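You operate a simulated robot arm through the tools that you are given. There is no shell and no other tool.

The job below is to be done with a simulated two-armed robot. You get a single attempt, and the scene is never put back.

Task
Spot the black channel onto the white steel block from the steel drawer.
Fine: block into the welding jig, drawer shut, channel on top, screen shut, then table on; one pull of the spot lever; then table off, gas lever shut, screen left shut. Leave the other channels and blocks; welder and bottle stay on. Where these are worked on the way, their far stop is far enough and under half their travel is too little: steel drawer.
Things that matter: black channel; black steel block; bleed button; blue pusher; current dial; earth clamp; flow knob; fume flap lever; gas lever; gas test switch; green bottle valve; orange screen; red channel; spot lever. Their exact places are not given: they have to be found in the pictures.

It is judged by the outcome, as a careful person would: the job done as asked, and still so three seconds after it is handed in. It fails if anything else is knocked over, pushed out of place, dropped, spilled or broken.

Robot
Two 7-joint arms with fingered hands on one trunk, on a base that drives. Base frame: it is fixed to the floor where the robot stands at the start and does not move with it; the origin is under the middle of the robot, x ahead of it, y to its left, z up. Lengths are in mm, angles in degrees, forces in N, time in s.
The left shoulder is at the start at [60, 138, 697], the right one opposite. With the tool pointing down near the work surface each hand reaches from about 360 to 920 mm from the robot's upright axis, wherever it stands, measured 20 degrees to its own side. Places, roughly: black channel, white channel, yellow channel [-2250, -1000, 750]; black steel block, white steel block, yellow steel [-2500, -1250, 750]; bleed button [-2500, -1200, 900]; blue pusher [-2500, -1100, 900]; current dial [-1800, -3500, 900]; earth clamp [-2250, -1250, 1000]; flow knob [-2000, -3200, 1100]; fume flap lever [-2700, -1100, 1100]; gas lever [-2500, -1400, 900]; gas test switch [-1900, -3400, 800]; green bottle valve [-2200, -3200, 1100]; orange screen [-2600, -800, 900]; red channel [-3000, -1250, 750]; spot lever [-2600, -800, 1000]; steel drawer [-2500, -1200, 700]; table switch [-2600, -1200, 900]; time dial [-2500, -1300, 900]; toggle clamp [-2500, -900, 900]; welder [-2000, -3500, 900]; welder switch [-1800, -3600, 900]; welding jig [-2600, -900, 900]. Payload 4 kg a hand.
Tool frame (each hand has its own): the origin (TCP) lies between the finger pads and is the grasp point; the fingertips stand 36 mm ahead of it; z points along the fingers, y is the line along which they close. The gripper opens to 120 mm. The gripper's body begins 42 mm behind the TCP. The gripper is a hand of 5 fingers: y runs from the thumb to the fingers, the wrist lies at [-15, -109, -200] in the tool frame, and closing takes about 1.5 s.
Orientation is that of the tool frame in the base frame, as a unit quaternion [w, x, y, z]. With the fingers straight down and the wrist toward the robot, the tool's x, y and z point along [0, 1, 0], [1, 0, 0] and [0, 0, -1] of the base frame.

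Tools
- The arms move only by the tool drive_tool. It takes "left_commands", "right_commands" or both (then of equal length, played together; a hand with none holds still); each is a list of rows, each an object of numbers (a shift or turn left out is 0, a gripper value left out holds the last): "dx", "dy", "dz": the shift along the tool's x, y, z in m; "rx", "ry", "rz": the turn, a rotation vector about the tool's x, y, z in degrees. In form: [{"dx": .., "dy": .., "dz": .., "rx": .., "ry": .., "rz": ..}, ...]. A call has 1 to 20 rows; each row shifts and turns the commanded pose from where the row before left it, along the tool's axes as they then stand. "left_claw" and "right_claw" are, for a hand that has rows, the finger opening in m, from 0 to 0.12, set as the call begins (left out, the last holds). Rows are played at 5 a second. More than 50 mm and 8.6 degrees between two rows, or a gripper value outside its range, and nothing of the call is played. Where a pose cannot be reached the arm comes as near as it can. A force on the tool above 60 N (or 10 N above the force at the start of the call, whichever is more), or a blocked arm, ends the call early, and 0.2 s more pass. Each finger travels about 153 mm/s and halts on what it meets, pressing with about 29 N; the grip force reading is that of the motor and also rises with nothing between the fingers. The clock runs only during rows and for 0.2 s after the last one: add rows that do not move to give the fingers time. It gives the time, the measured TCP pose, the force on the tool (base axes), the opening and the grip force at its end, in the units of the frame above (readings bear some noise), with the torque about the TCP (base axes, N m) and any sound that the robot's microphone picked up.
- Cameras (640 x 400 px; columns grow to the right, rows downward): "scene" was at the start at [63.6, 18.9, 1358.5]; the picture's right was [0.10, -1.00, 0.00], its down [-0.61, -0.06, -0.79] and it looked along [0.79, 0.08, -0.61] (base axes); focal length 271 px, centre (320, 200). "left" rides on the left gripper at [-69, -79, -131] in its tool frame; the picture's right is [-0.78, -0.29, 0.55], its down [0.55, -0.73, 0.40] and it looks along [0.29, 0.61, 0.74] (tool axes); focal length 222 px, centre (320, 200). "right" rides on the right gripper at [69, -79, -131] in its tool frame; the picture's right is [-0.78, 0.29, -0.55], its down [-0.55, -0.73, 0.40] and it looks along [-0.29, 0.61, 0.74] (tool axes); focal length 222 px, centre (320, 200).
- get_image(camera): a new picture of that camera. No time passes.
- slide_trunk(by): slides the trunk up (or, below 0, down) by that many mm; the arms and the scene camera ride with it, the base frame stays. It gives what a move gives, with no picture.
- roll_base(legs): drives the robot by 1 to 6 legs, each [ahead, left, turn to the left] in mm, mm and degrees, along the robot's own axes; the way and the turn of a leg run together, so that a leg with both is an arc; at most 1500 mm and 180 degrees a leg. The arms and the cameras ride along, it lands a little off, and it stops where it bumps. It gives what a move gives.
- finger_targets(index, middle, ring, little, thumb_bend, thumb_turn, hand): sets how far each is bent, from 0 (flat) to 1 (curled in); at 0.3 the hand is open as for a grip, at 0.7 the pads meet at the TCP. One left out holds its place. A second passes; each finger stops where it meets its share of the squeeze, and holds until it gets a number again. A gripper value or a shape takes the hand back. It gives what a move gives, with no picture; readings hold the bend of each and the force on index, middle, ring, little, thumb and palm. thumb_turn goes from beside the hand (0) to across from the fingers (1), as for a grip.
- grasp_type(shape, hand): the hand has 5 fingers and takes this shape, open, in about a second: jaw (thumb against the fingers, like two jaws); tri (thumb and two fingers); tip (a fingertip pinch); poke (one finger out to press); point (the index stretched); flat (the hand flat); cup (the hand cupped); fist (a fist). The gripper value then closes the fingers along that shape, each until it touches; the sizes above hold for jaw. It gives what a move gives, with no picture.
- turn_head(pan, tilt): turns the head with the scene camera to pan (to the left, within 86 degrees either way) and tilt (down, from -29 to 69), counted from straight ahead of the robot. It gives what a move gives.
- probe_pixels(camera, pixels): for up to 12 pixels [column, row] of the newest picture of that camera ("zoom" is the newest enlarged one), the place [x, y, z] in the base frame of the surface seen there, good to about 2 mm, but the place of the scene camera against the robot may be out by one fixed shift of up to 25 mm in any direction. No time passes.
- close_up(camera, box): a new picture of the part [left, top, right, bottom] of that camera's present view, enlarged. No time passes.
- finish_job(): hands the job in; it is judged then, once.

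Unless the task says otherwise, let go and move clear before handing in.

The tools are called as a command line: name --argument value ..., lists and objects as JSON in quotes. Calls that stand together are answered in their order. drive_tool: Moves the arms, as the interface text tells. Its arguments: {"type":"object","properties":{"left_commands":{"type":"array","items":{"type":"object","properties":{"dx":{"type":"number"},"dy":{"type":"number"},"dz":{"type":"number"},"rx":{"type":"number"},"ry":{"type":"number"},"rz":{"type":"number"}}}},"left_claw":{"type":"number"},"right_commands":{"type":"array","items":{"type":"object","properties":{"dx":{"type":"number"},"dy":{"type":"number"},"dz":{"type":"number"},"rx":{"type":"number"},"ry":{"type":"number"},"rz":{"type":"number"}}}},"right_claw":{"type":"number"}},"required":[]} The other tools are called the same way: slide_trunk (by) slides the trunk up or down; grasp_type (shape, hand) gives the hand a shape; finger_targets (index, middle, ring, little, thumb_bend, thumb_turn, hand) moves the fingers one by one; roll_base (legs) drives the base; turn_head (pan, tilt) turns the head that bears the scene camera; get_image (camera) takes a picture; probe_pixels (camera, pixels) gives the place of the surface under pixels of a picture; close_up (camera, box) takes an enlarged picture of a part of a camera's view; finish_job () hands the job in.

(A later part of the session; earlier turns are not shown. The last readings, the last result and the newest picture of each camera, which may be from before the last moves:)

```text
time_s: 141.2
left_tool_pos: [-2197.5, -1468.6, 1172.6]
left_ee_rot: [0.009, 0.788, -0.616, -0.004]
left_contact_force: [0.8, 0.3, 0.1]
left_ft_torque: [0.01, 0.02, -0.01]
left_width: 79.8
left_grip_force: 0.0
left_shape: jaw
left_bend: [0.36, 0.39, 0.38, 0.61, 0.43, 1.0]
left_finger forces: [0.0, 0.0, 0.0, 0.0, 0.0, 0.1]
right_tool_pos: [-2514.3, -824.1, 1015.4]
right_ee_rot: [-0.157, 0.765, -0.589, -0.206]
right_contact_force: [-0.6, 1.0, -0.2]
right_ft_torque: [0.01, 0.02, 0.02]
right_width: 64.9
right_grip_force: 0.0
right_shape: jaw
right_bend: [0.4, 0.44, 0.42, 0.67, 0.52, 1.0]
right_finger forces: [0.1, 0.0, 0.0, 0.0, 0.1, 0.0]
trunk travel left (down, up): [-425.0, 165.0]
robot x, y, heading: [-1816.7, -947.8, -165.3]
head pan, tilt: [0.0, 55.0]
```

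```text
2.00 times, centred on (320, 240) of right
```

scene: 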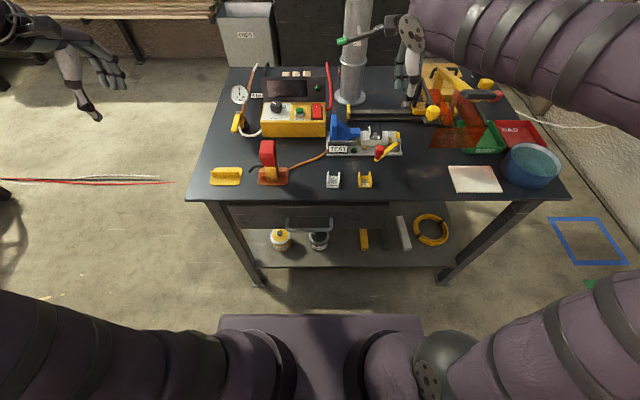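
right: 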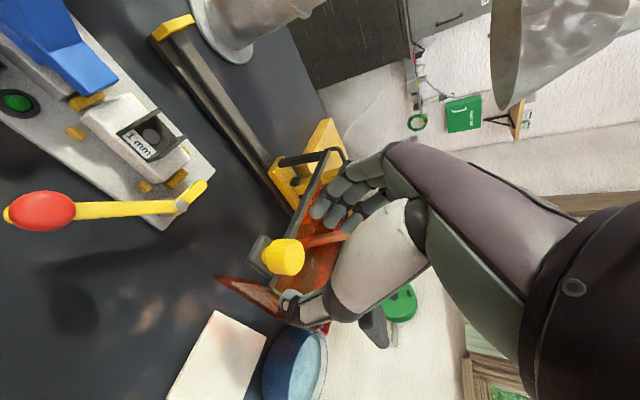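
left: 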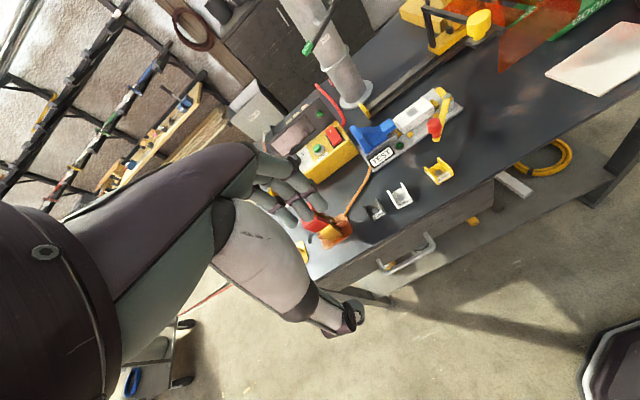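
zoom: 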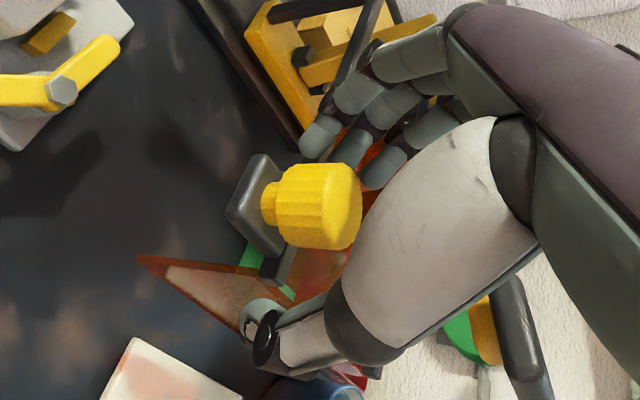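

The knob is between fingers and thumb. Closing on it.

drive_tool --right_commands '[{}, {}, {}, {}, {}, {}]' --right_claw 0.01

close_up --camera "right" --box '[230, 140, 410, 340]'

```text
time_s: 142.6
left_tool_pos: [-2198.4, -1468.6, 1172.6]
left_ee_rot: [0.009, 0.787, -0.616, -0.004]
left_contact_force: [-0.5, -0.4, -0.6]
left_ft_torque: [0.0, 0.0, -0.04]
left_width: 80.0
left_grip_force: 0.1
left_shape: jaw
left_bend: [0.36, 0.39, 0.38, 0.61, 0.43, 1.0]
left_finger forces: [0.1, 0.1, 0.0, 0.0, 0.0, 0.1]
right_tool_pos: [-2514.5, -822.7, 1018.3]
right_ee_rot: [-0.158, 0.765, -0.59, -0.205]
right_contact_force: [1.5, 2.5, 7.7]
right_ft_torque: [-0.17, 0.7, 0.11]
right_width: 13.3
right_grip_force: 29.0
right_shape: jaw
right_bend: [0.57, 0.71, 0.7, 0.7, 0.71, 1.0]
right_finger forces: [39.8, 4.1, 0.0, 0.0, 26.4, 0.0]
trunk travel left (down, up): [-425.0, 165.0]
robot x, y, heading: [-1815.3, -949.5, -165.1]
head pan, tilt: [0.0, 55.0]
```

```text
2.00 times, centred on (320, 240) of right
```

zoom: 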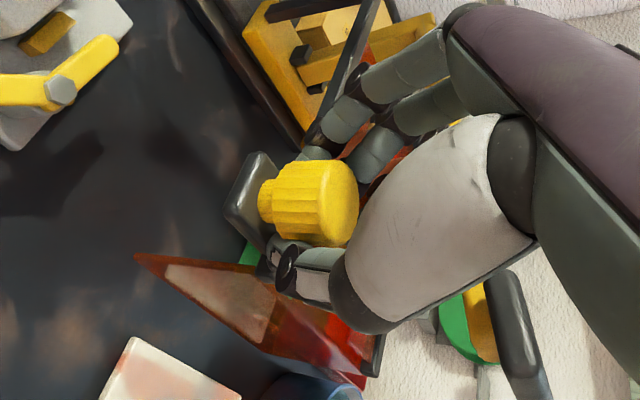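

The hand holds the knob (index 40 N, thumb 26 N). I'll slide it left 50 mm and check that the screen follows.

drive_tool --right_commands '[{"dx": 0.0173, "dz": -0.01}, {"dx": 0.0173, "dz": -0.01}, {"dx": 0.0087, "dz": -0.005}, {}]'

get_image --camera "right"

close_up --camera "scene" --box '[320, 40, 520, 170]'

```text
time_s: 143.6
left_tool_pos: [-2199.4, -1469.0, 1172.5]
left_ee_rot: [0.009, 0.788, -0.616, -0.005]
left_contact_force: [0.1, -0.8, -0.4]
left_ft_torque: [0.0, 0.01, 0.01]
left_width: 80.1
left_grip_force: 0.0
left_shape: jaw
left_bend: [0.36, 0.39, 0.38, 0.61, 0.43, 1.0]
left_finger forces: [0.1, 0.0, 0.0, 0.0, 0.1, 0.0]
right_tool_pos: [-2501.1, -872.6, 1018.8]
right_ee_rot: [-0.157, 0.765, -0.59, -0.206]
right_contact_force: [2.3, 0.5, 2.7]
right_ft_torque: [-0.26, 0.61, 0.17]
right_width: 13.2
right_grip_force: 28.9
right_shape: jaw
right_bend: [0.57, 0.71, 0.7, 0.7, 0.71, 1.0]
right_finger forces: [37.0, 3.4, 0.0, 0.1, 26.3, 0.0]
trunk travel left (down, up): [-425.0, 165.0]
robot x, y, heading: [-1818.5, -944.8, -165.4]
head pan, tilt: [0.0, 55.0]
```

```text
taken
```

right: 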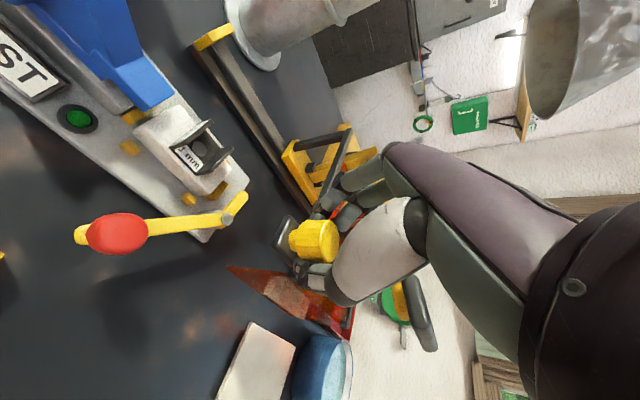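

```text
3.08 times, centred on (420, 105) of scene
```

zoom: 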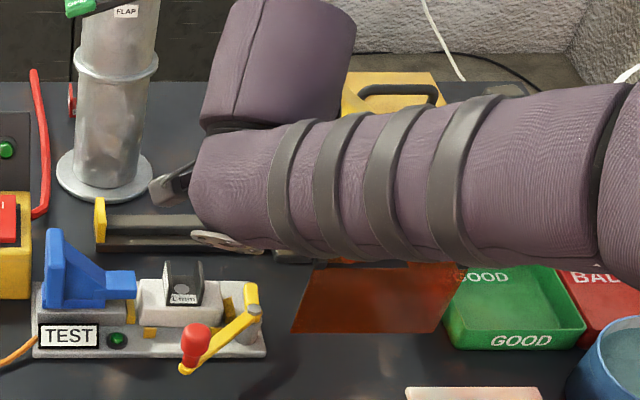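

The screen follows. Continuing left 75 mm more, then check clearance to the toggle clamp.

drive_tool --right_commands '[{"dx": 0.0173, "dz": -0.01}, {"dx": 0.0173, "dz": -0.01}, {"dx": 0.0173, "dz": -0.01}, {"dx": 0.013, "dz": -0.0075}, {}]'

get_image --camera "right"

close_up --camera "scene" --box '[320, 60, 480, 170]'

```text
time_s: 144.8
left_tool_pos: [-2196.5, -1468.4, 1173.0]
left_ee_rot: [0.009, 0.788, -0.616, -0.005]
left_contact_force: [-0.2, -0.2, -0.2]
left_ft_torque: [0.01, -0.01, 0.0]
left_width: 80.0
left_grip_force: 0.0
left_shape: jaw
left_bend: [0.36, 0.39, 0.38, 0.61, 0.43, 1.0]
left_finger forces: [0.1, 0.1, 0.1, 0.1, 0.0, 0.0]
right_tool_pos: [-2482.0, -943.8, 1018.1]
right_ee_rot: [-0.159, 0.765, -0.59, -0.204]
right_contact_force: [11.9, 2.9, -3.7]
right_ft_torque: [-0.21, 0.22, 0.09]
right_width: 13.2
right_grip_force: 28.9
right_shape: jaw
right_bend: [0.57, 0.71, 0.7, 0.7, 0.7, 1.0]
right_finger forces: [27.2, 2.7, 0.0, 0.0, 30.4, 0.0]
trunk travel left (down, up): [-425.0, 165.0]
robot x, y, heading: [-1816.0, -945.7, -165.1]
head pan, tilt: [0.0, 55.0]
```

```text
taken
```

right: 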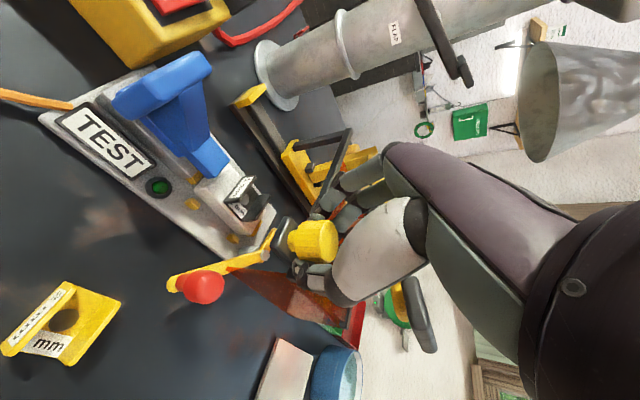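

```text
3.64 times, centred on (400, 115) of scene
```

zoom: 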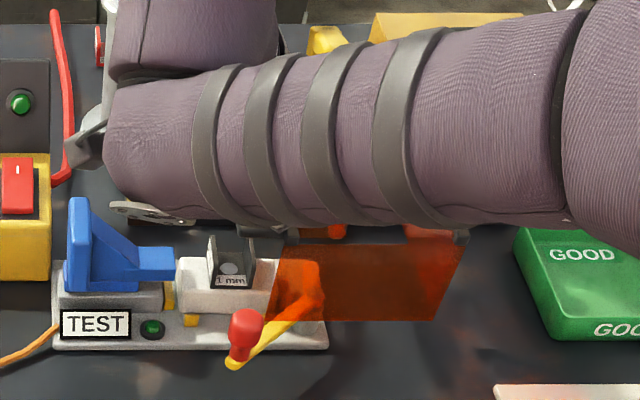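

The panel is passing over the toggle arm with small forces (12 N sideways from slight misalignment). I'll ease 1 mm back and continue 40 mm.

drive_tool --right_commands '[{"dy": -0.001, "dx": 0.0087, "dz": -0.005}, {"dx": 0.013, "dz": -0.0075}, {"dx": 0.013, "dz": -0.0075}, {}]'

get_image --camera "right"

close_up --camera "scene" --box '[320, 60, 480, 170]'

```text
time_s: 145.8
left_tool_pos: [-2196.8, -1469.1, 1172.8]
left_ee_rot: [0.009, 0.788, -0.616, -0.004]
left_contact_force: [-0.7, 0.7, 0.0]
left_ft_torque: [0.0, -0.03, -0.03]
left_width: 80.2
left_grip_force: 0.2
left_shape: jaw
left_bend: [0.36, 0.39, 0.38, 0.61, 0.43, 1.0]
left_finger forces: [0.0, 0.0, 0.0, 0.0, 0.0, 0.0]
right_tool_pos: [-2472.9, -983.7, 1018.9]
right_ee_rot: [-0.157, 0.765, -0.589, -0.206]
right_contact_force: [6.7, 0.8, -1.1]
right_ft_torque: [-0.26, 0.37, 0.15]
right_width: 12.8
right_grip_force: 29.2
right_shape: jaw
right_bend: [0.57, 0.71, 0.7, 0.7, 0.71, 1.0]
right_finger forces: [29.8, 3.0, 0.0, 0.0, 28.2, 0.0]
trunk travel left (down, up): [-425.0, 165.0]
robot x, y, heading: [-1817.0, -947.0, -165.4]
head pan, tilt: [0.0, 55.0]
```

```text
taken
```

right: 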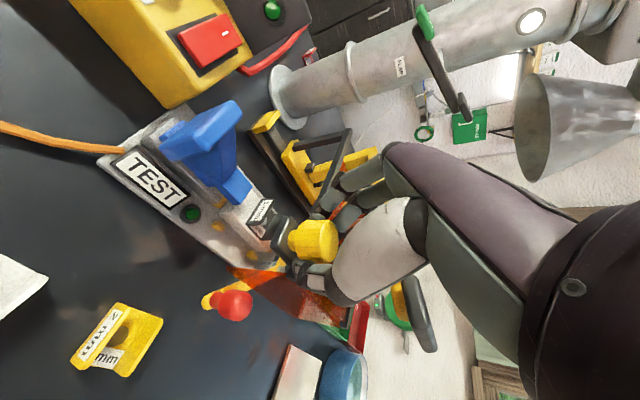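

```text
3.64 times, centred on (400, 115) of scene
```

zoom: 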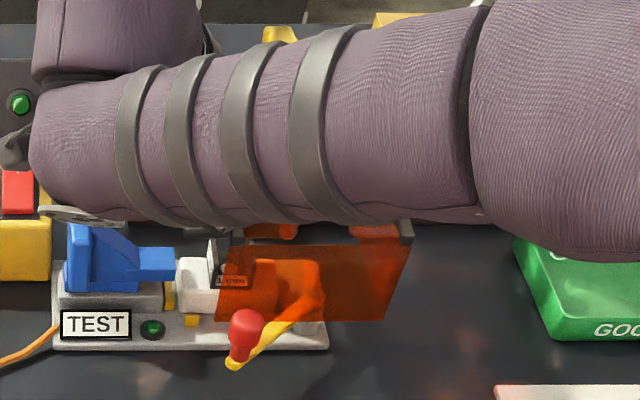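

Moved 166 mm so far without obstruction. Continuing 30 mm, then creeping to the stop.

drive_tool --right_commands '[{"dx": 0.013, "dz": -0.0075}, {"dx": 0.013, "dz": -0.0075}, {}]'

drive_tool --right_commands '[{"dx": 0.0043, "dz": -0.0025}, {"dx": 0.0043, "dz": -0.0025}, {"dx": 0.0043, "dz": -0.0025}, {}]'

get_image --camera "right"

close_up --camera "scene" --box '[320, 60, 480, 170]'

```text
time_s: 146.6
left_tool_pos: [-2197.1, -1468.1, 1172.1]
left_ee_rot: [0.009, 0.788, -0.616, -0.005]
left_contact_force: [0.6, -0.5, -0.4]
left_ft_torque: [0.04, 0.0, 0.0]
left_width: 80.2
left_grip_force: 0.1
left_shape: jaw
left_bend: [0.36, 0.39, 0.38, 0.61, 0.43, 1.0]
left_finger forces: [0.0, 0.0, 0.0, 0.0, 0.0, 0.0]
right_tool_pos: [-2464.5, -1012.9, 1017.4]
right_ee_rot: [-0.157, 0.765, -0.59, -0.205]
right_contact_force: [8.9, 1.0, 2.5]
right_ft_torque: [-0.25, 0.38, 0.13]
right_width: 12.8
right_grip_force: 29.2
right_shape: jaw
right_bend: [0.57, 0.71, 0.7, 0.7, 0.71, 1.0]
right_finger forces: [31.0, 3.3, 0.0, 0.0, 28.7, 0.0]
trunk travel left (down, up): [-425.0, 165.0]
robot x, y, heading: [-1815.4, -947.2, -165.2]
head pan, tilt: [0.0, 55.0]
```

```text
time_s: 147.6
left_tool_pos: [-2197.9, -1468.1, 1173.0]
left_ee_rot: [0.008, 0.788, -0.616, -0.004]
left_contact_force: [-0.1, -0.1, 0.4]
left_ft_torque: [-0.01, 0.03, 0.02]
left_width: 80.1
left_grip_force: 0.0
left_shape: jaw
left_bend: [0.36, 0.39, 0.38, 0.61, 0.43, 1.0]
left_finger forces: [0.0, 0.0, 0.0, 0.0, 0.0, 0.1]
right_tool_pos: [-2460.4, -1024.4, 1017.4]
right_ee_rot: [-0.158, 0.764, -0.591, -0.206]
right_contact_force: [6.2, 8.6, 2.1]
right_ft_torque: [-0.05, 0.46, 0.1]
right_width: 12.7
right_grip_force: 29.6
right_shape: jaw
right_bend: [0.57, 0.71, 0.7, 0.7, 0.71, 1.0]
right_finger forces: [31.3, 5.4, 0.0, 0.0, 29.4, 0.0]
trunk travel left (down, up): [-425.0, 165.0]
robot x, y, heading: [-1815.9, -949.0, -165.5]
head pan, tilt: [0.0, 55.0]
```

```text
taken
```

right: 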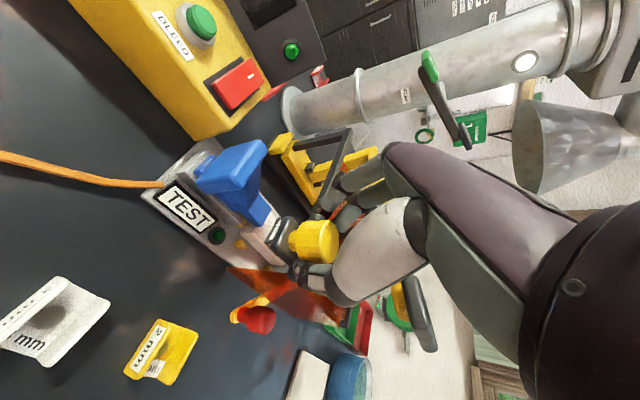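

```text
3.64 times, centred on (400, 115) of scene
```

zoom: 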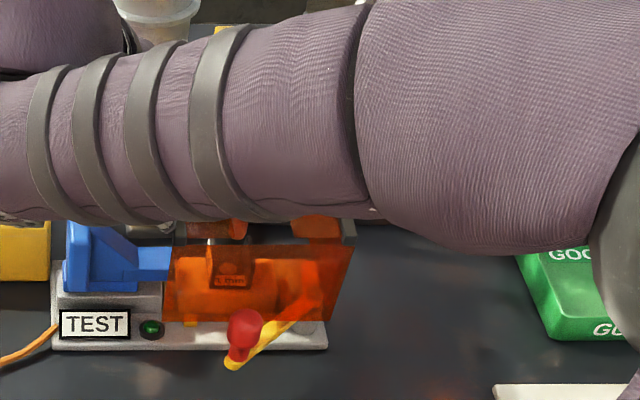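

Moved ~209 mm; force along the slide is rising (8.6 N), so it's reaching its stop. A couple more mm to confirm.

drive_tool --right_commands '[{"dx": 0.0026, "dz": -0.0015}, {}]'

drive_tool --right_commands '[{"dx": 0.0026, "dz": -0.0015}, {}]'

```text
time_s: 148.2
left_tool_pos: [-2199.1, -1466.6, 1174.1]
left_ee_rot: [0.008, 0.788, -0.616, -0.004]
left_contact_force: [-0.1, -0.4, 0.2]
left_ft_torque: [0.01, 0.02, 0.02]
left_width: 80.0
left_grip_force: 0.1
left_shape: jaw
left_bend: [0.36, 0.39, 0.38, 0.61, 0.43, 1.0]
left_finger forces: [0.0, 0.0, 0.0, 0.0, 0.0, 0.0]
right_tool_pos: [-2461.3, -1024.7, 1017.8]
right_ee_rot: [-0.158, 0.763, -0.592, -0.206]
right_contact_force: [3.2, 17.7, 2.9]
right_ft_torque: [0.2, 0.53, -0.02]
right_width: 12.9
right_grip_force: 28.8
right_shape: jaw
right_bend: [0.57, 0.71, 0.7, 0.7, 0.7, 1.0]
right_finger forces: [31.1, 8.9, 0.0, 0.0, 29.9, 0.0]
trunk travel left (down, up): [-425.0, 165.0]
robot x, y, heading: [-1813.2, -946.7, -165.6]
head pan, tilt: [0.0, 55.0]
```

```text
time_s: 148.8
left_tool_pos: [-2199.4, -1466.5, 1173.0]
left_ee_rot: [0.009, 0.788, -0.616, -0.004]
left_contact_force: [0.7, 0.0, -0.8]
left_ft_torque: [-0.02, -0.01, -0.01]
left_width: 80.0
left_grip_force: 0.1
left_shape: jaw
left_bend: [0.36, 0.39, 0.38, 0.61, 0.43, 1.0]
left_finger forces: [0.0, 0.0, 0.1, 0.0, 0.0, 0.0]
right_tool_pos: [-2459.7, -1027.1, 1017.2]
right_ee_rot: [-0.159, 0.762, -0.593, -0.206]
right_contact_force: [-2.3, 29.8, 6.5]
right_ft_torque: [0.45, 0.79, -0.06]
right_width: 12.7
right_grip_force: 28.8
right_shape: jaw
right_bend: [0.57, 0.71, 0.7, 0.7, 0.71, 1.0]
right_finger forces: [32.2, 14.3, 0.1, 0.0, 29.6, 0.0]
trunk travel left (down, up): [-425.0, 165.0]
robot x, y, heading: [-1816.0, -950.1, -165.6]
head pan, tilt: [0.0, 55.0]
```

The stop is reached (30 N). I'll relax the push, open, and withdraw along the hand's axis, then up.

drive_tool --right_commands '[{"dx": -0.0035, "dz": 0.002}, {}, {}, {}, {}, {}]' --right_claw 0.07

close_up --camera "right" --box '[230, 140, 410, 340]'

```text
time_s: 150.2
left_tool_pos: [-2199.1, -1469.3, 1172.0]
left_ee_rot: [0.008, 0.788, -0.616, -0.004]
left_contact_force: [1.8, 0.3, -0.4]
left_ft_torque: [0.01, 0.01, -0.01]
left_width: 80.1
left_grip_force: 0.0
left_shape: jaw
left_bend: [0.36, 0.39, 0.38, 0.61, 0.43, 1.0]
left_finger forces: [0.0, 0.0, 0.1, 0.1, 0.0, 0.0]
right_tool_pos: [-2460.2, -1028.7, 1016.4]
right_ee_rot: [-0.158, 0.765, -0.589, -0.205]
right_contact_force: [0.7, -0.2, 0.2]
right_ft_torque: [0.01, 0.0, 0.0]
right_width: 69.5
right_grip_force: 0.2
right_shape: jaw
right_bend: [0.39, 0.42, 0.41, 0.66, 0.49, 1.0]
right_finger forces: [0.0, 0.0, 0.0, 0.1, 0.0, 0.0]
trunk travel left (down, up): [-425.0, 165.0]
robot x, y, heading: [-1818.5, -945.9, -165.8]
head pan, tilt: [0.0, 55.0]
```

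```text
2.00 times, centred on (320, 240) of right
```

zoom: 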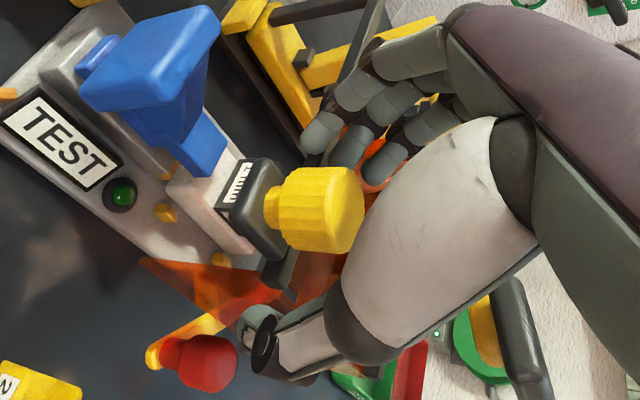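

The knob is free between open fingers. Withdrawing.

drive_tool --right_commands '[{"dz": -0.02}, {"dz": -0.03}, {"dz": -0.03}, {"dy": -0.04, "dz": -0.01}, {"dy": -0.04, "dz": -0.01}, {"dy": -0.04, "ry": 7.5}, {"dy": -0.04, "ry": 7.5}, {"ry": 7.5}, {"ry": 7.5}, {}]'

get_image --camera "scene"

get_image --camera "right"

```text
time_s: 152.3
left_tool_pos: [-2198.4, -1468.3, 1172.0]
left_ee_rot: [0.009, 0.787, -0.617, -0.004]
left_contact_force: [0.1, -1.0, 0.1]
left_ft_torque: [0.03, -0.02, 0.03]
left_width: 80.1
left_grip_force: 0.0
left_shape: jaw
left_bend: [0.36, 0.39, 0.38, 0.61, 0.43, 1.0]
left_finger forces: [0.0, 0.0, 0.1, 0.0, 0.0, 0.0]
right_tool_pos: [-2293.3, -1034.0, 1103.3]
right_ee_rot: [0.001, 0.792, -0.61, 0.001]
right_contact_force: [0.2, 0.0, -0.1]
right_ft_torque: [-0.01, 0.01, -0.02]
right_width: 69.9
right_grip_force: 0.1
right_shape: jaw
right_bend: [0.39, 0.42, 0.41, 0.66, 0.49, 1.0]
right_finger forces: [0.0, 0.0, 0.0, 0.0, 0.0, 0.1]
trunk travel left (down, up): [-425.0, 165.0]
robot x, y, heading: [-1816.5, -947.7, -165.3]
head pan, tilt: [0.0, 55.0]
```

```text
taken
```

scene: 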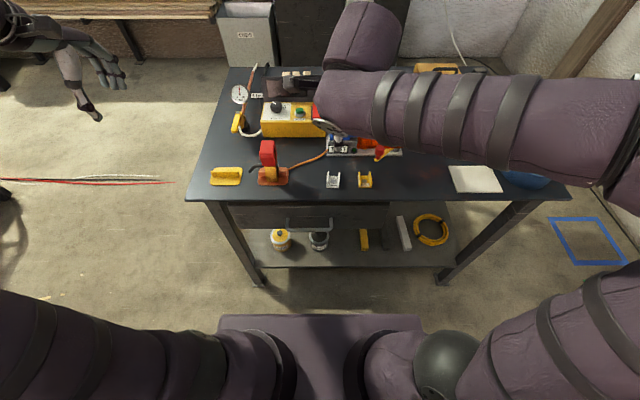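

```text
taken
```

right: 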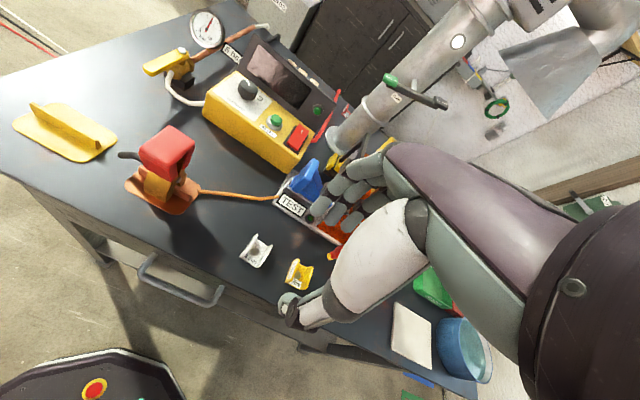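

The hand is clear and the right camera shows the control box: rocker at (298,133), gas lever (165,62). Zooming on them.

close_up --camera "right" --box '[200, 60, 340, 180]'

close_up --camera "right" --box '[120, 0, 260, 120]'

```text
3.33 times, centred on (270, 120) of right
```

zoom: 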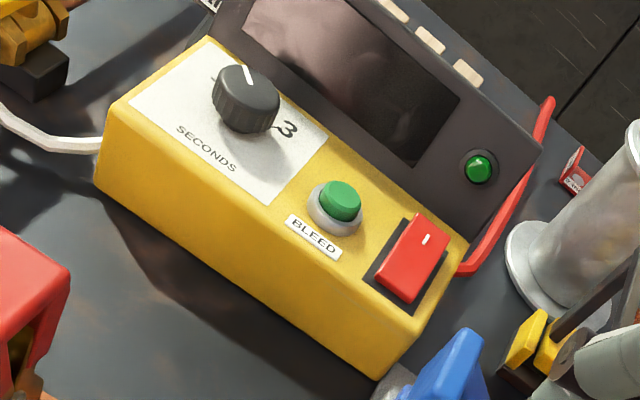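

```text
3.33 times, centred on (190, 60) of right
```

zoom: 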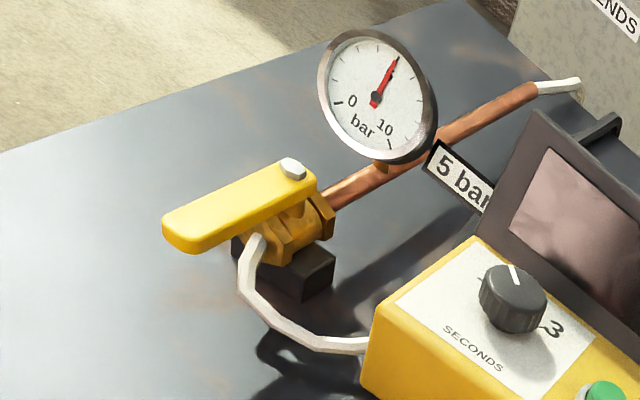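

The gas lever lies along the pipe (open) and the gauge reads 5 bar. Now a close look at the rocker and its surface heights.

close_up --camera "right" --box '[270, 105, 330, 160]'

probe_pixels --camera "zoom" --pixels '[[380, 110], [340, 140], [310, 185], [285, 225], [260, 265], [400, 150], [345, 230], [300, 285], [230, 270], [420, 250], [150, 180], [390, 90]]'

```text
7.27 times, centred on (300, 132) of right
```

zoom: 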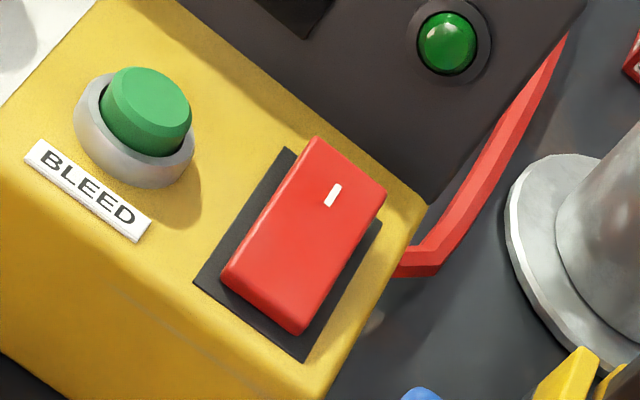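

```text
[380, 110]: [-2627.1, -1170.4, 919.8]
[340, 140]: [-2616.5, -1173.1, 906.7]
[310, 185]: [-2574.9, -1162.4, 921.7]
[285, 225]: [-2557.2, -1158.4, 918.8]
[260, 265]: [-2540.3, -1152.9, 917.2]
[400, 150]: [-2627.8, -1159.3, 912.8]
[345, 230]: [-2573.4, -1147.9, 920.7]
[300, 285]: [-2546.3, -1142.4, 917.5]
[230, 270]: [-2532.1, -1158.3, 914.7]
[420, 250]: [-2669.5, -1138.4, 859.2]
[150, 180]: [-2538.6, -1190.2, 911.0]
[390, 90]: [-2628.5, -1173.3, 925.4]
```

The rocker's back end (with the white "|") is higher (z≈921.7 vs 917), so it's off and the back end must be pressed. I'll shape the right hand to "poke" and measure where its fingertip is.

grasp_type --hand "right" --shape "poke"

get_image --camera "right"

close_up --camera "right" --box '[250, 120, 440, 350]'

```text
time_s: 153.2
left_tool_pos: [-2198.9, -1467.4, 1171.5]
left_ee_rot: [0.008, 0.787, -0.617, -0.004]
left_contact_force: [-0.9, -0.3, 0.4]
left_ft_torque: [-0.02, 0.03, -0.01]
left_width: 80.0
left_grip_force: 0.1
left_shape: jaw
left_bend: [0.36, 0.39, 0.38, 0.61, 0.43, 1.0]
left_finger forces: [0.0, 0.0, 0.0, 0.0, 0.0, 0.1]
right_tool_pos: [-2293.1, -1034.4, 1104.1]
right_ee_rot: [0.0, 0.792, -0.611, -0.001]
right_contact_force: [0.0, 0.6, 0.8]
right_ft_torque: [0.01, 0.0, -0.03]
right_width: 0.0
right_grip_force: 0.0
right_shape: poke
right_bend: [0.7, 0.7, 0.99, 0.99, 1.0, 1.0]
right_finger forces: [0.0, 0.0, 0.0, 0.0, 0.1, 0.0]
trunk travel left (down, up): [-425.0, 165.0]
robot x, y, heading: [-1818.1, -948.7, -165.3]
head pan, tilt: [0.0, 55.0]
```

```text
taken
```

right: 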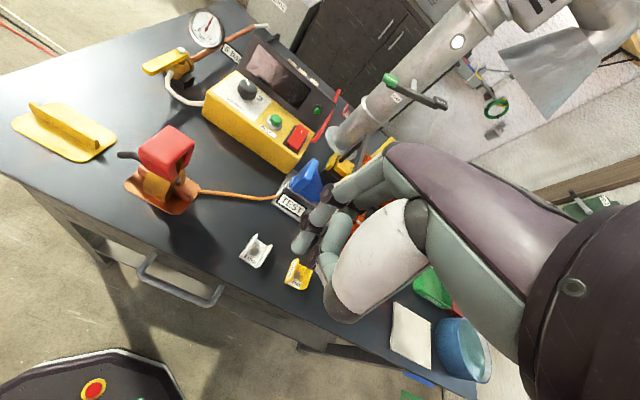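

```text
1.74 times, centred on (345, 235) of right
```

zoom: 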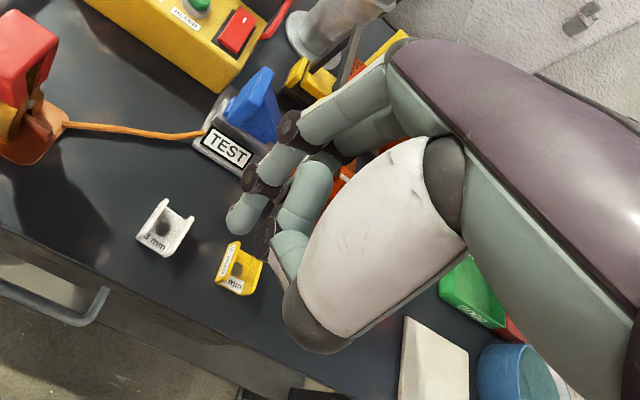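

"Poke" leaves index and middle out. I'll tuck the middle finger too so only the index presses, and probe the tip's position.

finger_targets --hand "right" --index 0.55 --middle 1.0 --ring 1.0 --little 1.0 --thumb_bend 1.0

get_image --camera "right"

close_up --camera "right" --box '[250, 150, 420, 350]'

```text
time_s: 154.2
left_tool_pos: [-2199.0, -1468.5, 1172.6]
left_ee_rot: [0.009, 0.788, -0.616, -0.004]
left_contact_force: [-0.2, -0.7, -0.5]
left_ft_torque: [0.01, 0.02, 0.03]
left_width: 80.2
left_grip_force: 0.1
left_shape: jaw
left_bend: [0.36, 0.39, 0.38, 0.61, 0.43, 1.0]
left_finger forces: [0.0, 0.1, 0.0, 0.0, 0.0, 0.0]
right_tool_pos: [-2293.3, -1034.2, 1103.6]
right_ee_rot: [0.001, 0.792, -0.611, -0.001]
right_contact_force: [0.7, -0.9, 0.0]
right_ft_torque: [-0.03, -0.01, 0.01]
right_width: 30.8
right_grip_force: 0.2
right_shape: fingers
right_bend: [0.48, 0.99, 1.0, 1.0, 1.0, 1.0]
right_finger forces: [0.0, 0.0, 0.0, 0.1, 0.0, 0.1]
trunk travel left (down, up): [-425.0, 165.0]
robot x, y, heading: [-1815.6, -948.3, -165.2]
head pan, tilt: [0.0, 55.0]
```

```text
taken
```

right: 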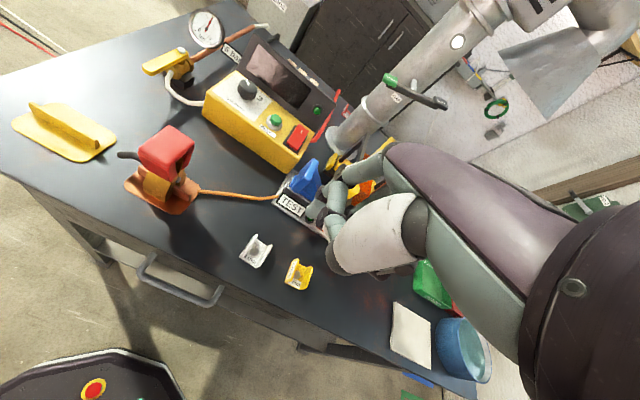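

```text
2.00 times, centred on (335, 250) of right
```

zoom: 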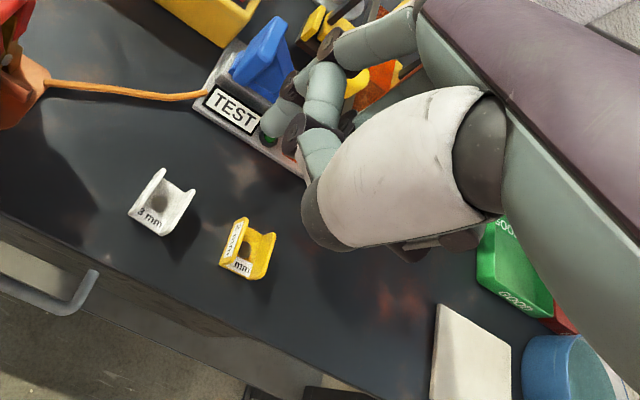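

Probing along the index finger to find its tip.

probe_pixels --camera "zoom" --pixels '[[275, 120], [268, 128], [283, 122], [270, 112], [290, 110], [295, 90], [263, 125], [278, 130], [330, 85], [310, 150], [325, 165]]'

```text
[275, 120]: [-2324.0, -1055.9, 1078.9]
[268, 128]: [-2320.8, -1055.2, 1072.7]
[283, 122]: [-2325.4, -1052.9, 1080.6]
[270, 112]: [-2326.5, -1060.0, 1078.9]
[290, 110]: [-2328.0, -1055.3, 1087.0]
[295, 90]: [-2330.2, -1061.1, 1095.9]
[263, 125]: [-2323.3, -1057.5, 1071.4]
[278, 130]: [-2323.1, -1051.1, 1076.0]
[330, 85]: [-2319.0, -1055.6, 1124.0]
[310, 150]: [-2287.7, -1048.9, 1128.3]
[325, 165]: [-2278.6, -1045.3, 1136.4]
```

Index tip offset found (x≈+13, y≈+34, z≈+36 mm from TCP). Before pressing, I'll check the flap lever, pipe, display panel and rocker's back end positions.

probe_pixels --camera "right" --pixels '[[390, 80], [415, 92], [440, 102], [370, 115], [350, 140], [270, 70], [255, 55], [300, 95], [318, 110], [305, 120], [300, 127], [273, 120]]'

close_up --camera "right" --box '[270, 100, 330, 155]'

probe_pixels --camera "zoom" --pixels '[[305, 200], [335, 165], [300, 185], [280, 230], [260, 270], [245, 310], [310, 260], [290, 290], [130, 110], [250, 230]]'

```text
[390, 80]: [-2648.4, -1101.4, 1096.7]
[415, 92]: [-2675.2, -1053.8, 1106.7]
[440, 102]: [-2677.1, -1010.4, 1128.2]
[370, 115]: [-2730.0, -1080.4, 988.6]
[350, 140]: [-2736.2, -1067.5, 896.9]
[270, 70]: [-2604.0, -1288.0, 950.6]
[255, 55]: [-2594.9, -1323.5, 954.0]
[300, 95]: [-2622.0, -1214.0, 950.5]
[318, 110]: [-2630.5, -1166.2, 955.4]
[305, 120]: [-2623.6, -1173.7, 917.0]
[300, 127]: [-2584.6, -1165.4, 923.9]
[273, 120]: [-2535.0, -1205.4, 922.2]
```

```text
7.27 times, centred on (300, 128) of right
```

zoom: 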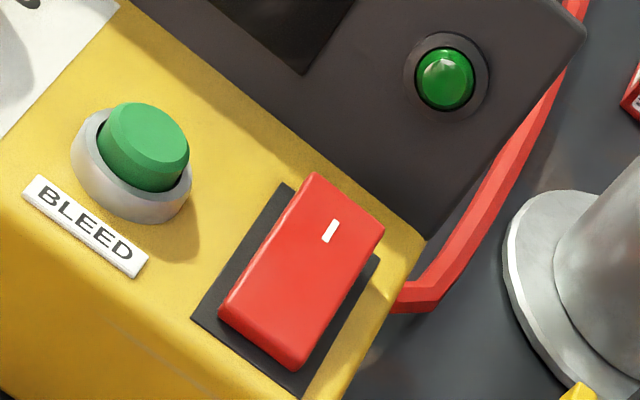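

```text
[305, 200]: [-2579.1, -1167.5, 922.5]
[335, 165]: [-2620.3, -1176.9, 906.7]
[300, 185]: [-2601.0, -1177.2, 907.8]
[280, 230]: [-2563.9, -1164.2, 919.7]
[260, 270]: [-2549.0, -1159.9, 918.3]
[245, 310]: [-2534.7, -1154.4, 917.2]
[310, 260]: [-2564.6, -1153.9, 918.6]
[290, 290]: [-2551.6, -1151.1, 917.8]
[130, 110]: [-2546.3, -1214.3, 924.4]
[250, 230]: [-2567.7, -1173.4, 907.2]
```

The flap lever, pipe and display are all behind n≈-2835, so there's room. I'll use the left hand for the switch: shape it, and move the right hand aside to the right.

finger_targets --hand "left" --index 0.55 --middle 1.0 --ring 1.0 --little 1.0 --thumb_bend 1.0

drive_tool --right_commands '[{"dx": -0.04}, {"dx": -0.04}, {"dx": -0.04}, {"dx": -0.04}, {"dx": -0.04}, {}]'

get_image --camera "left"

get_image --camera "scene"

```text
time_s: 155.2
left_tool_pos: [-2198.7, -1468.9, 1171.9]
left_ee_rot: [0.008, 0.787, -0.616, -0.004]
left_contact_force: [-0.9, 0.4, 0.1]
left_ft_torque: [0.0, -0.04, -0.02]
left_width: 23.2
left_grip_force: 0.0
left_shape: fingers
left_bend: [0.5, 1.0, 1.0, 1.0, 0.95, 0.99]
left_finger forces: [0.0, 0.0, 0.0, 0.0, 0.0, 0.0]
right_tool_pos: [-2293.0, -1035.5, 1103.9]
right_ee_rot: [0.0, 0.792, -0.611, -0.001]
right_contact_force: [-0.6, 0.0, 0.3]
right_ft_torque: [0.01, 0.01, 0.01]
right_width: 29.9
right_grip_force: 0.0
right_shape: fingers
right_bend: [0.48, 0.99, 1.0, 1.0, 1.0, 1.0]
right_finger forces: [0.0, 0.1, 0.0, 0.0, 0.0, 0.0]
trunk travel left (down, up): [-425.0, 165.0]
robot x, y, heading: [-1816.4, -944.0, -165.3]
head pan, tilt: [0.0, 55.0]
```

```text
time_s: 156.7
left_tool_pos: [-2198.9, -1469.8, 1172.1]
left_ee_rot: [0.008, 0.788, -0.616, -0.004]
left_contact_force: [0.7, 0.5, 0.6]
left_ft_torque: [-0.01, 0.03, 0.02]
left_width: 24.6
left_grip_force: 0.0
left_shape: fingers
left_bend: [0.5, 1.0, 1.0, 1.0, 0.96, 0.99]
left_finger forces: [0.0, 0.0, 0.1, 0.0, 0.0, 0.0]
right_tool_pos: [-2341.4, -843.4, 1105.6]
right_ee_rot: [0.001, 0.792, -0.61, -0.001]
right_contact_force: [-0.1, -0.1, 0.2]
right_ft_torque: [0.02, 0.01, 0.04]
right_width: 29.5
right_grip_force: 0.1
right_shape: fingers
right_bend: [0.48, 0.99, 1.0, 1.0, 0.99, 1.0]
right_finger forces: [0.0, 0.0, 0.0, 0.1, 0.0, 0.1]
trunk travel left (down, up): [-425.0, 165.0]
robot x, y, heading: [-1817.0, -947.3, -165.2]
head pan, tilt: [0.0, 55.0]
```

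```text
taken
```

left: 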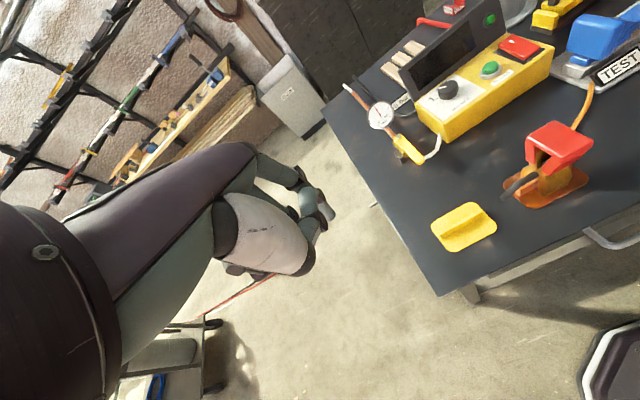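

```text
taken
```

scene: 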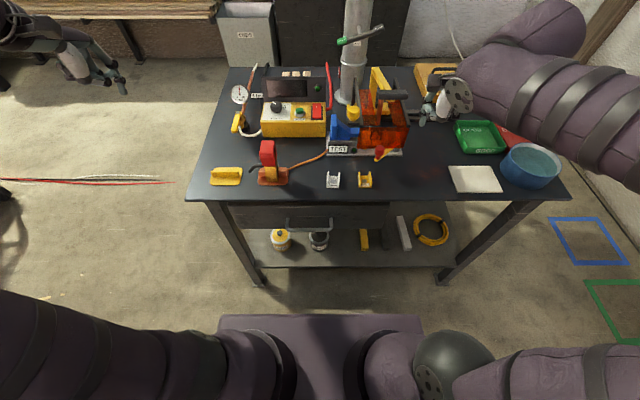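

The screen is now over the jig. A closer look to confirm electrode and channel alignment.

close_up --camera "scene" --box '[320, 55, 430, 170]'

close_up --camera "left" --box '[240, 140, 360, 300]'

probe_pixels --camera "zoom" --pixels '[[330, 180], [325, 200], [340, 160], [305, 150], [318, 210], [300, 110], [250, 300], [210, 320], [345, 190], [285, 250]]'

```text
3.48 times, centred on (375, 112) of scene
```

zoom: 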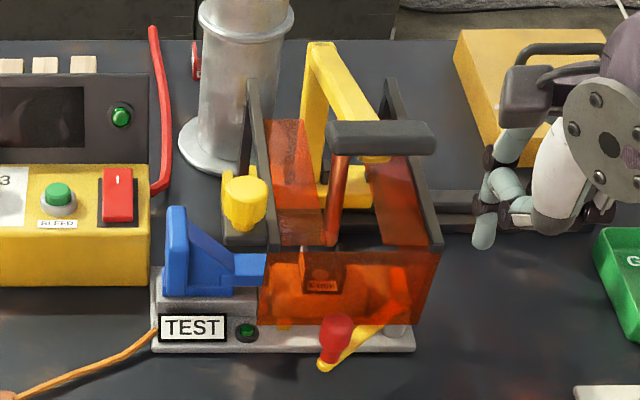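

```text
2.50 times, centred on (300, 220) of left
```

zoom: 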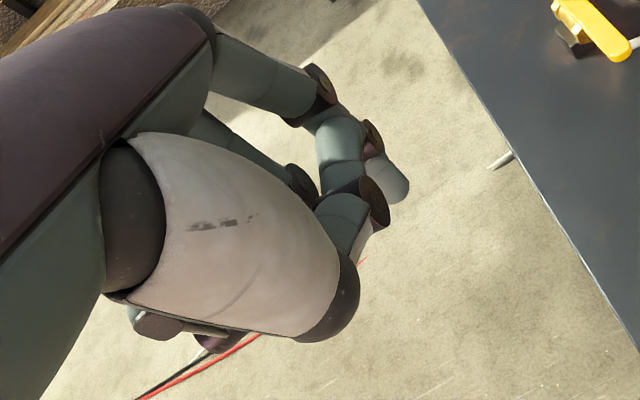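

```text
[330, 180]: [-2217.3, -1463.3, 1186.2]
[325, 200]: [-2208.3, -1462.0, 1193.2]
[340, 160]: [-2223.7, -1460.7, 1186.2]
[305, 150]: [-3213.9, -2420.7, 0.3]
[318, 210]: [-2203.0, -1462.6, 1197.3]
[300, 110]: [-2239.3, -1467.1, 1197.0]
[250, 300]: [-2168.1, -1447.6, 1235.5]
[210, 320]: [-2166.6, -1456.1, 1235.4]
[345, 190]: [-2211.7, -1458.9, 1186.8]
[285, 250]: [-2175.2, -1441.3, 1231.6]
```

The electrode rod points down at the channel behind the screen: shut. Now the left index tip location.

probe_pixels --camera "zoom" --pixels '[[390, 175], [400, 190], [405, 182], [385, 190], [378, 165], [395, 195], [375, 140], [320, 85]]'

```text
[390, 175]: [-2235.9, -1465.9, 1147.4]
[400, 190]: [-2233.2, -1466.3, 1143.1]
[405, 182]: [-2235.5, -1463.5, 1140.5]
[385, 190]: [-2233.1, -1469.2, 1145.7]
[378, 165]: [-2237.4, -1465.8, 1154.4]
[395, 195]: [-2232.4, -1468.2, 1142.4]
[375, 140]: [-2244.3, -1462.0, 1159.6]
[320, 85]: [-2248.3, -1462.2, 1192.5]
```

Left index tip is about 10 mm right, 38 mm ahead and 36 mm below the TCP. Moving the left hand high over to the rocker.

drive_tool --left_commands '[{"dx": -0.0388, "dy": 0.02}, {"dx": -0.0388, "dy": 0.02}, {"dx": -0.0388, "dy": 0.02}, {"dx": -0.0388, "dy": 0.02}, {"dx": -0.0388, "dy": 0.02}, {"dx": -0.0388, "dy": 0.02}, {"dx": -0.0388, "dy": 0.02}, {"dx": -0.0388, "dy": 0.02}, {"dx": -0.0388, "dy": 0.02}, {"dx": -0.0388, "dy": 0.02}, {}]'

get_image --camera "left"

get_image --camera "scene"

```text
time_s: 159.1
left_tool_pos: [-2485.3, -1139.5, 1175.8]
left_ee_rot: [0.009, 0.788, -0.616, -0.004]
left_contact_force: [0.5, 0.0, -0.7]
left_ft_torque: [0.04, -0.01, 0.01]
left_width: 24.9
left_grip_force: 0.0
left_shape: fingers
left_bend: [0.5, 1.0, 1.0, 1.0, 0.97, 0.99]
left_finger forces: [0.0, 0.1, 0.0, 0.0, 0.0, 0.1]
right_tool_pos: [-2342.6, -843.4, 1105.5]
right_ee_rot: [0.0, 0.792, -0.611, 0.0]
right_contact_force: [-0.6, 0.1, 0.0]
right_ft_torque: [0.02, 0.03, -0.01]
right_width: 29.2
right_grip_force: 0.1
right_shape: fingers
right_bend: [0.48, 0.99, 1.0, 1.0, 0.99, 1.0]
right_finger forces: [0.0, 0.0, 0.0, 0.0, 0.1, 0.0]
trunk travel left (down, up): [-425.0, 165.0]
robot x, y, heading: [-1817.4, -944.6, -165.2]
head pan, tilt: [0.0, 55.0]
```

```text
taken
```

left: 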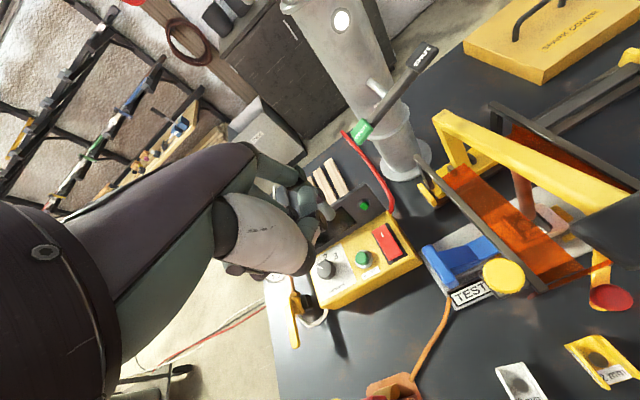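

```text
taken
```

scene: 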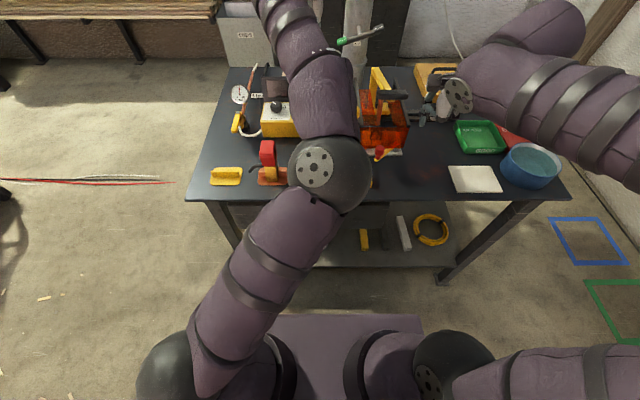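

Left hand is near. I'll probe the rocker from the left camera for consistency.

close_up --camera "left" --box '[300, 180, 440, 320]'

probe_pixels --camera "zoom" --pixels '[[375, 220], [400, 250], [425, 300], [445, 325], [380, 235], [440, 285], [270, 345], [430, 310], [395, 235], [300, 110], [460, 345]]'

```text
2.86 times, centred on (370, 250) of left
```

zoom: 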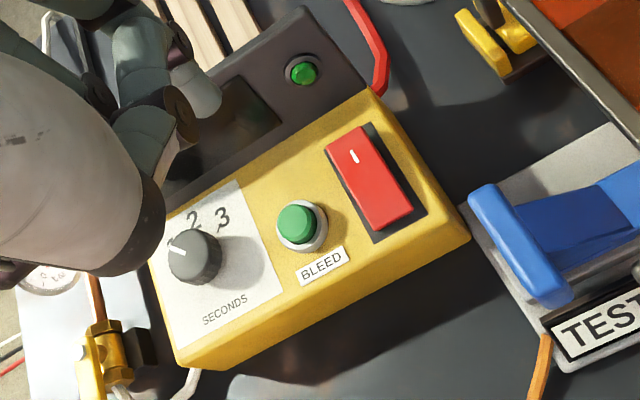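

```text
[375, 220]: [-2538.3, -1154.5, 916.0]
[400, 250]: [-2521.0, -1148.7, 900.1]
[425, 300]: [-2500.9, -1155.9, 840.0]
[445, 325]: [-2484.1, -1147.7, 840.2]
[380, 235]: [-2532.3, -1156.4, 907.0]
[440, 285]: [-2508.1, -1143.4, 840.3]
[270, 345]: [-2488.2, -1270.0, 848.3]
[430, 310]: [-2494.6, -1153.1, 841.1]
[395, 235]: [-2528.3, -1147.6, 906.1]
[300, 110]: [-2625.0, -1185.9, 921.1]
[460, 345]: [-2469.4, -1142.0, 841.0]
```

The dial points to 1 (matching the 1 mm channel). Rocker corners at zoom (325,150), (362,127), (412,208), (372,230); probing its top.

probe_pixels --camera "zoom" --pixels '[[343, 150], [354, 158], [365, 135], [332, 155], [370, 185], [385, 205], [395, 195], [380, 215], [300, 220], [222, 245], [205, 100]]'

```text
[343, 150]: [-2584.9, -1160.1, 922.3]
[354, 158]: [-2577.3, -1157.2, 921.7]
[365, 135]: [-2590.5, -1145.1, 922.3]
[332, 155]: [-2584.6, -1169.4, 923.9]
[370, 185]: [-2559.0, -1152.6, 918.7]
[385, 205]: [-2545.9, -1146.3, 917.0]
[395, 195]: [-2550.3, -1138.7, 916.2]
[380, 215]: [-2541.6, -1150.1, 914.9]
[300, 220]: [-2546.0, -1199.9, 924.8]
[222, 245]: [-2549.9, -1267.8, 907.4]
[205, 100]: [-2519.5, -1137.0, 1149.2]
```

Press point is (e=-463, n=-2786). Moving 55 mm forward and descending to ~20 mm above the rocker.

drive_tool --left_commands '[{"dx": 0.001, "dy": 0.028}, {"dx": 0.001, "dy": 0.027}, {"dz": 0.04}, {"dz": 0.04}, {"dz": 0.04}, {"dz": 0.04}, {"dz": 0.03}, {}]'

get_image --camera "left"

close_up --camera "left" --box '[250, 150, 390, 300]'

```text
time_s: 160.8
left_tool_pos: [-2530.1, -1150.2, 981.1]
left_ee_rot: [0.008, 0.787, -0.616, -0.005]
left_contact_force: [-0.3, -0.4, -0.2]
left_ft_torque: [0.01, 0.01, 0.01]
left_width: 25.4
left_grip_force: 0.1
left_shape: fingers
left_bend: [0.5, 1.0, 1.0, 1.0, 0.97, 0.99]
left_finger forces: [0.0, 0.1, 0.1, 0.1, 0.0, 0.0]
left hand out of reach, approached as far as the arm can: row 2
right_tool_pos: [-2341.9, -843.9, 1104.8]
right_ee_rot: [0.001, 0.792, -0.611, 0.0]
right_contact_force: [-1.0, 0.1, 0.6]
right_ft_torque: [-0.02, -0.01, 0.01]
right_width: 29.1
right_grip_force: 0.1
right_shape: fingers
right_bend: [0.48, 0.99, 1.0, 1.0, 0.99, 1.0]
right_finger forces: [0.1, 0.0, 0.0, 0.1, 0.1, 0.1]
trunk travel left (down, up): [-425.0, 165.0]
robot x, y, heading: [-1817.2, -947.5, -165.6]
head pan, tilt: [0.0, 55.0]
```

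```text
taken
```

left: 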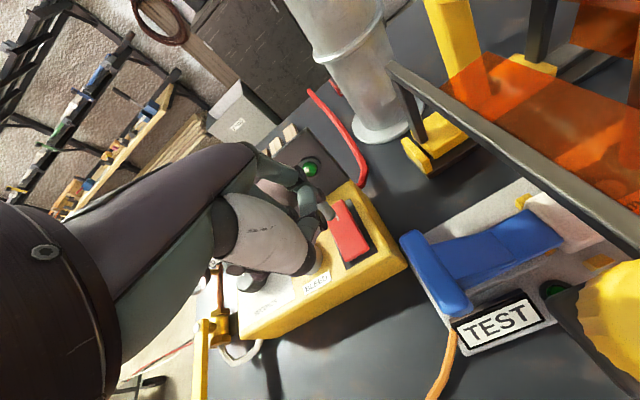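

```text
2.67 times, centred on (320, 225) of left
```

zoom: 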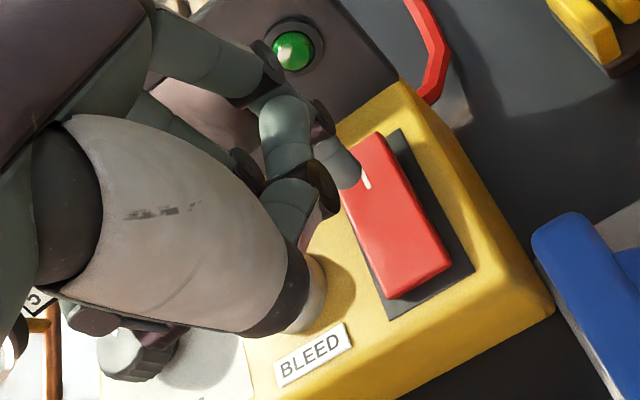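

The tucked thumb hovers near the BLEED button; I'll probe the heights of the thumb and index tip.

probe_pixels --camera "zoom" --pixels '[[310, 300], [318, 280], [300, 320], [325, 200], [350, 180], [352, 170], [340, 160], [335, 195], [290, 310], [305, 265]]'

```text
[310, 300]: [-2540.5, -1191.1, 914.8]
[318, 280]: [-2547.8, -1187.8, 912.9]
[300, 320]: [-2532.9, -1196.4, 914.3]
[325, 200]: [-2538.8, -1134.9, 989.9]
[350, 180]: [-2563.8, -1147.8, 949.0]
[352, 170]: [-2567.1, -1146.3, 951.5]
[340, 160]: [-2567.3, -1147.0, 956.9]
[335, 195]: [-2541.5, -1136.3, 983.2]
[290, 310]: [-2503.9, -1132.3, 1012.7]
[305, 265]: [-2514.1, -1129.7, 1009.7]
```

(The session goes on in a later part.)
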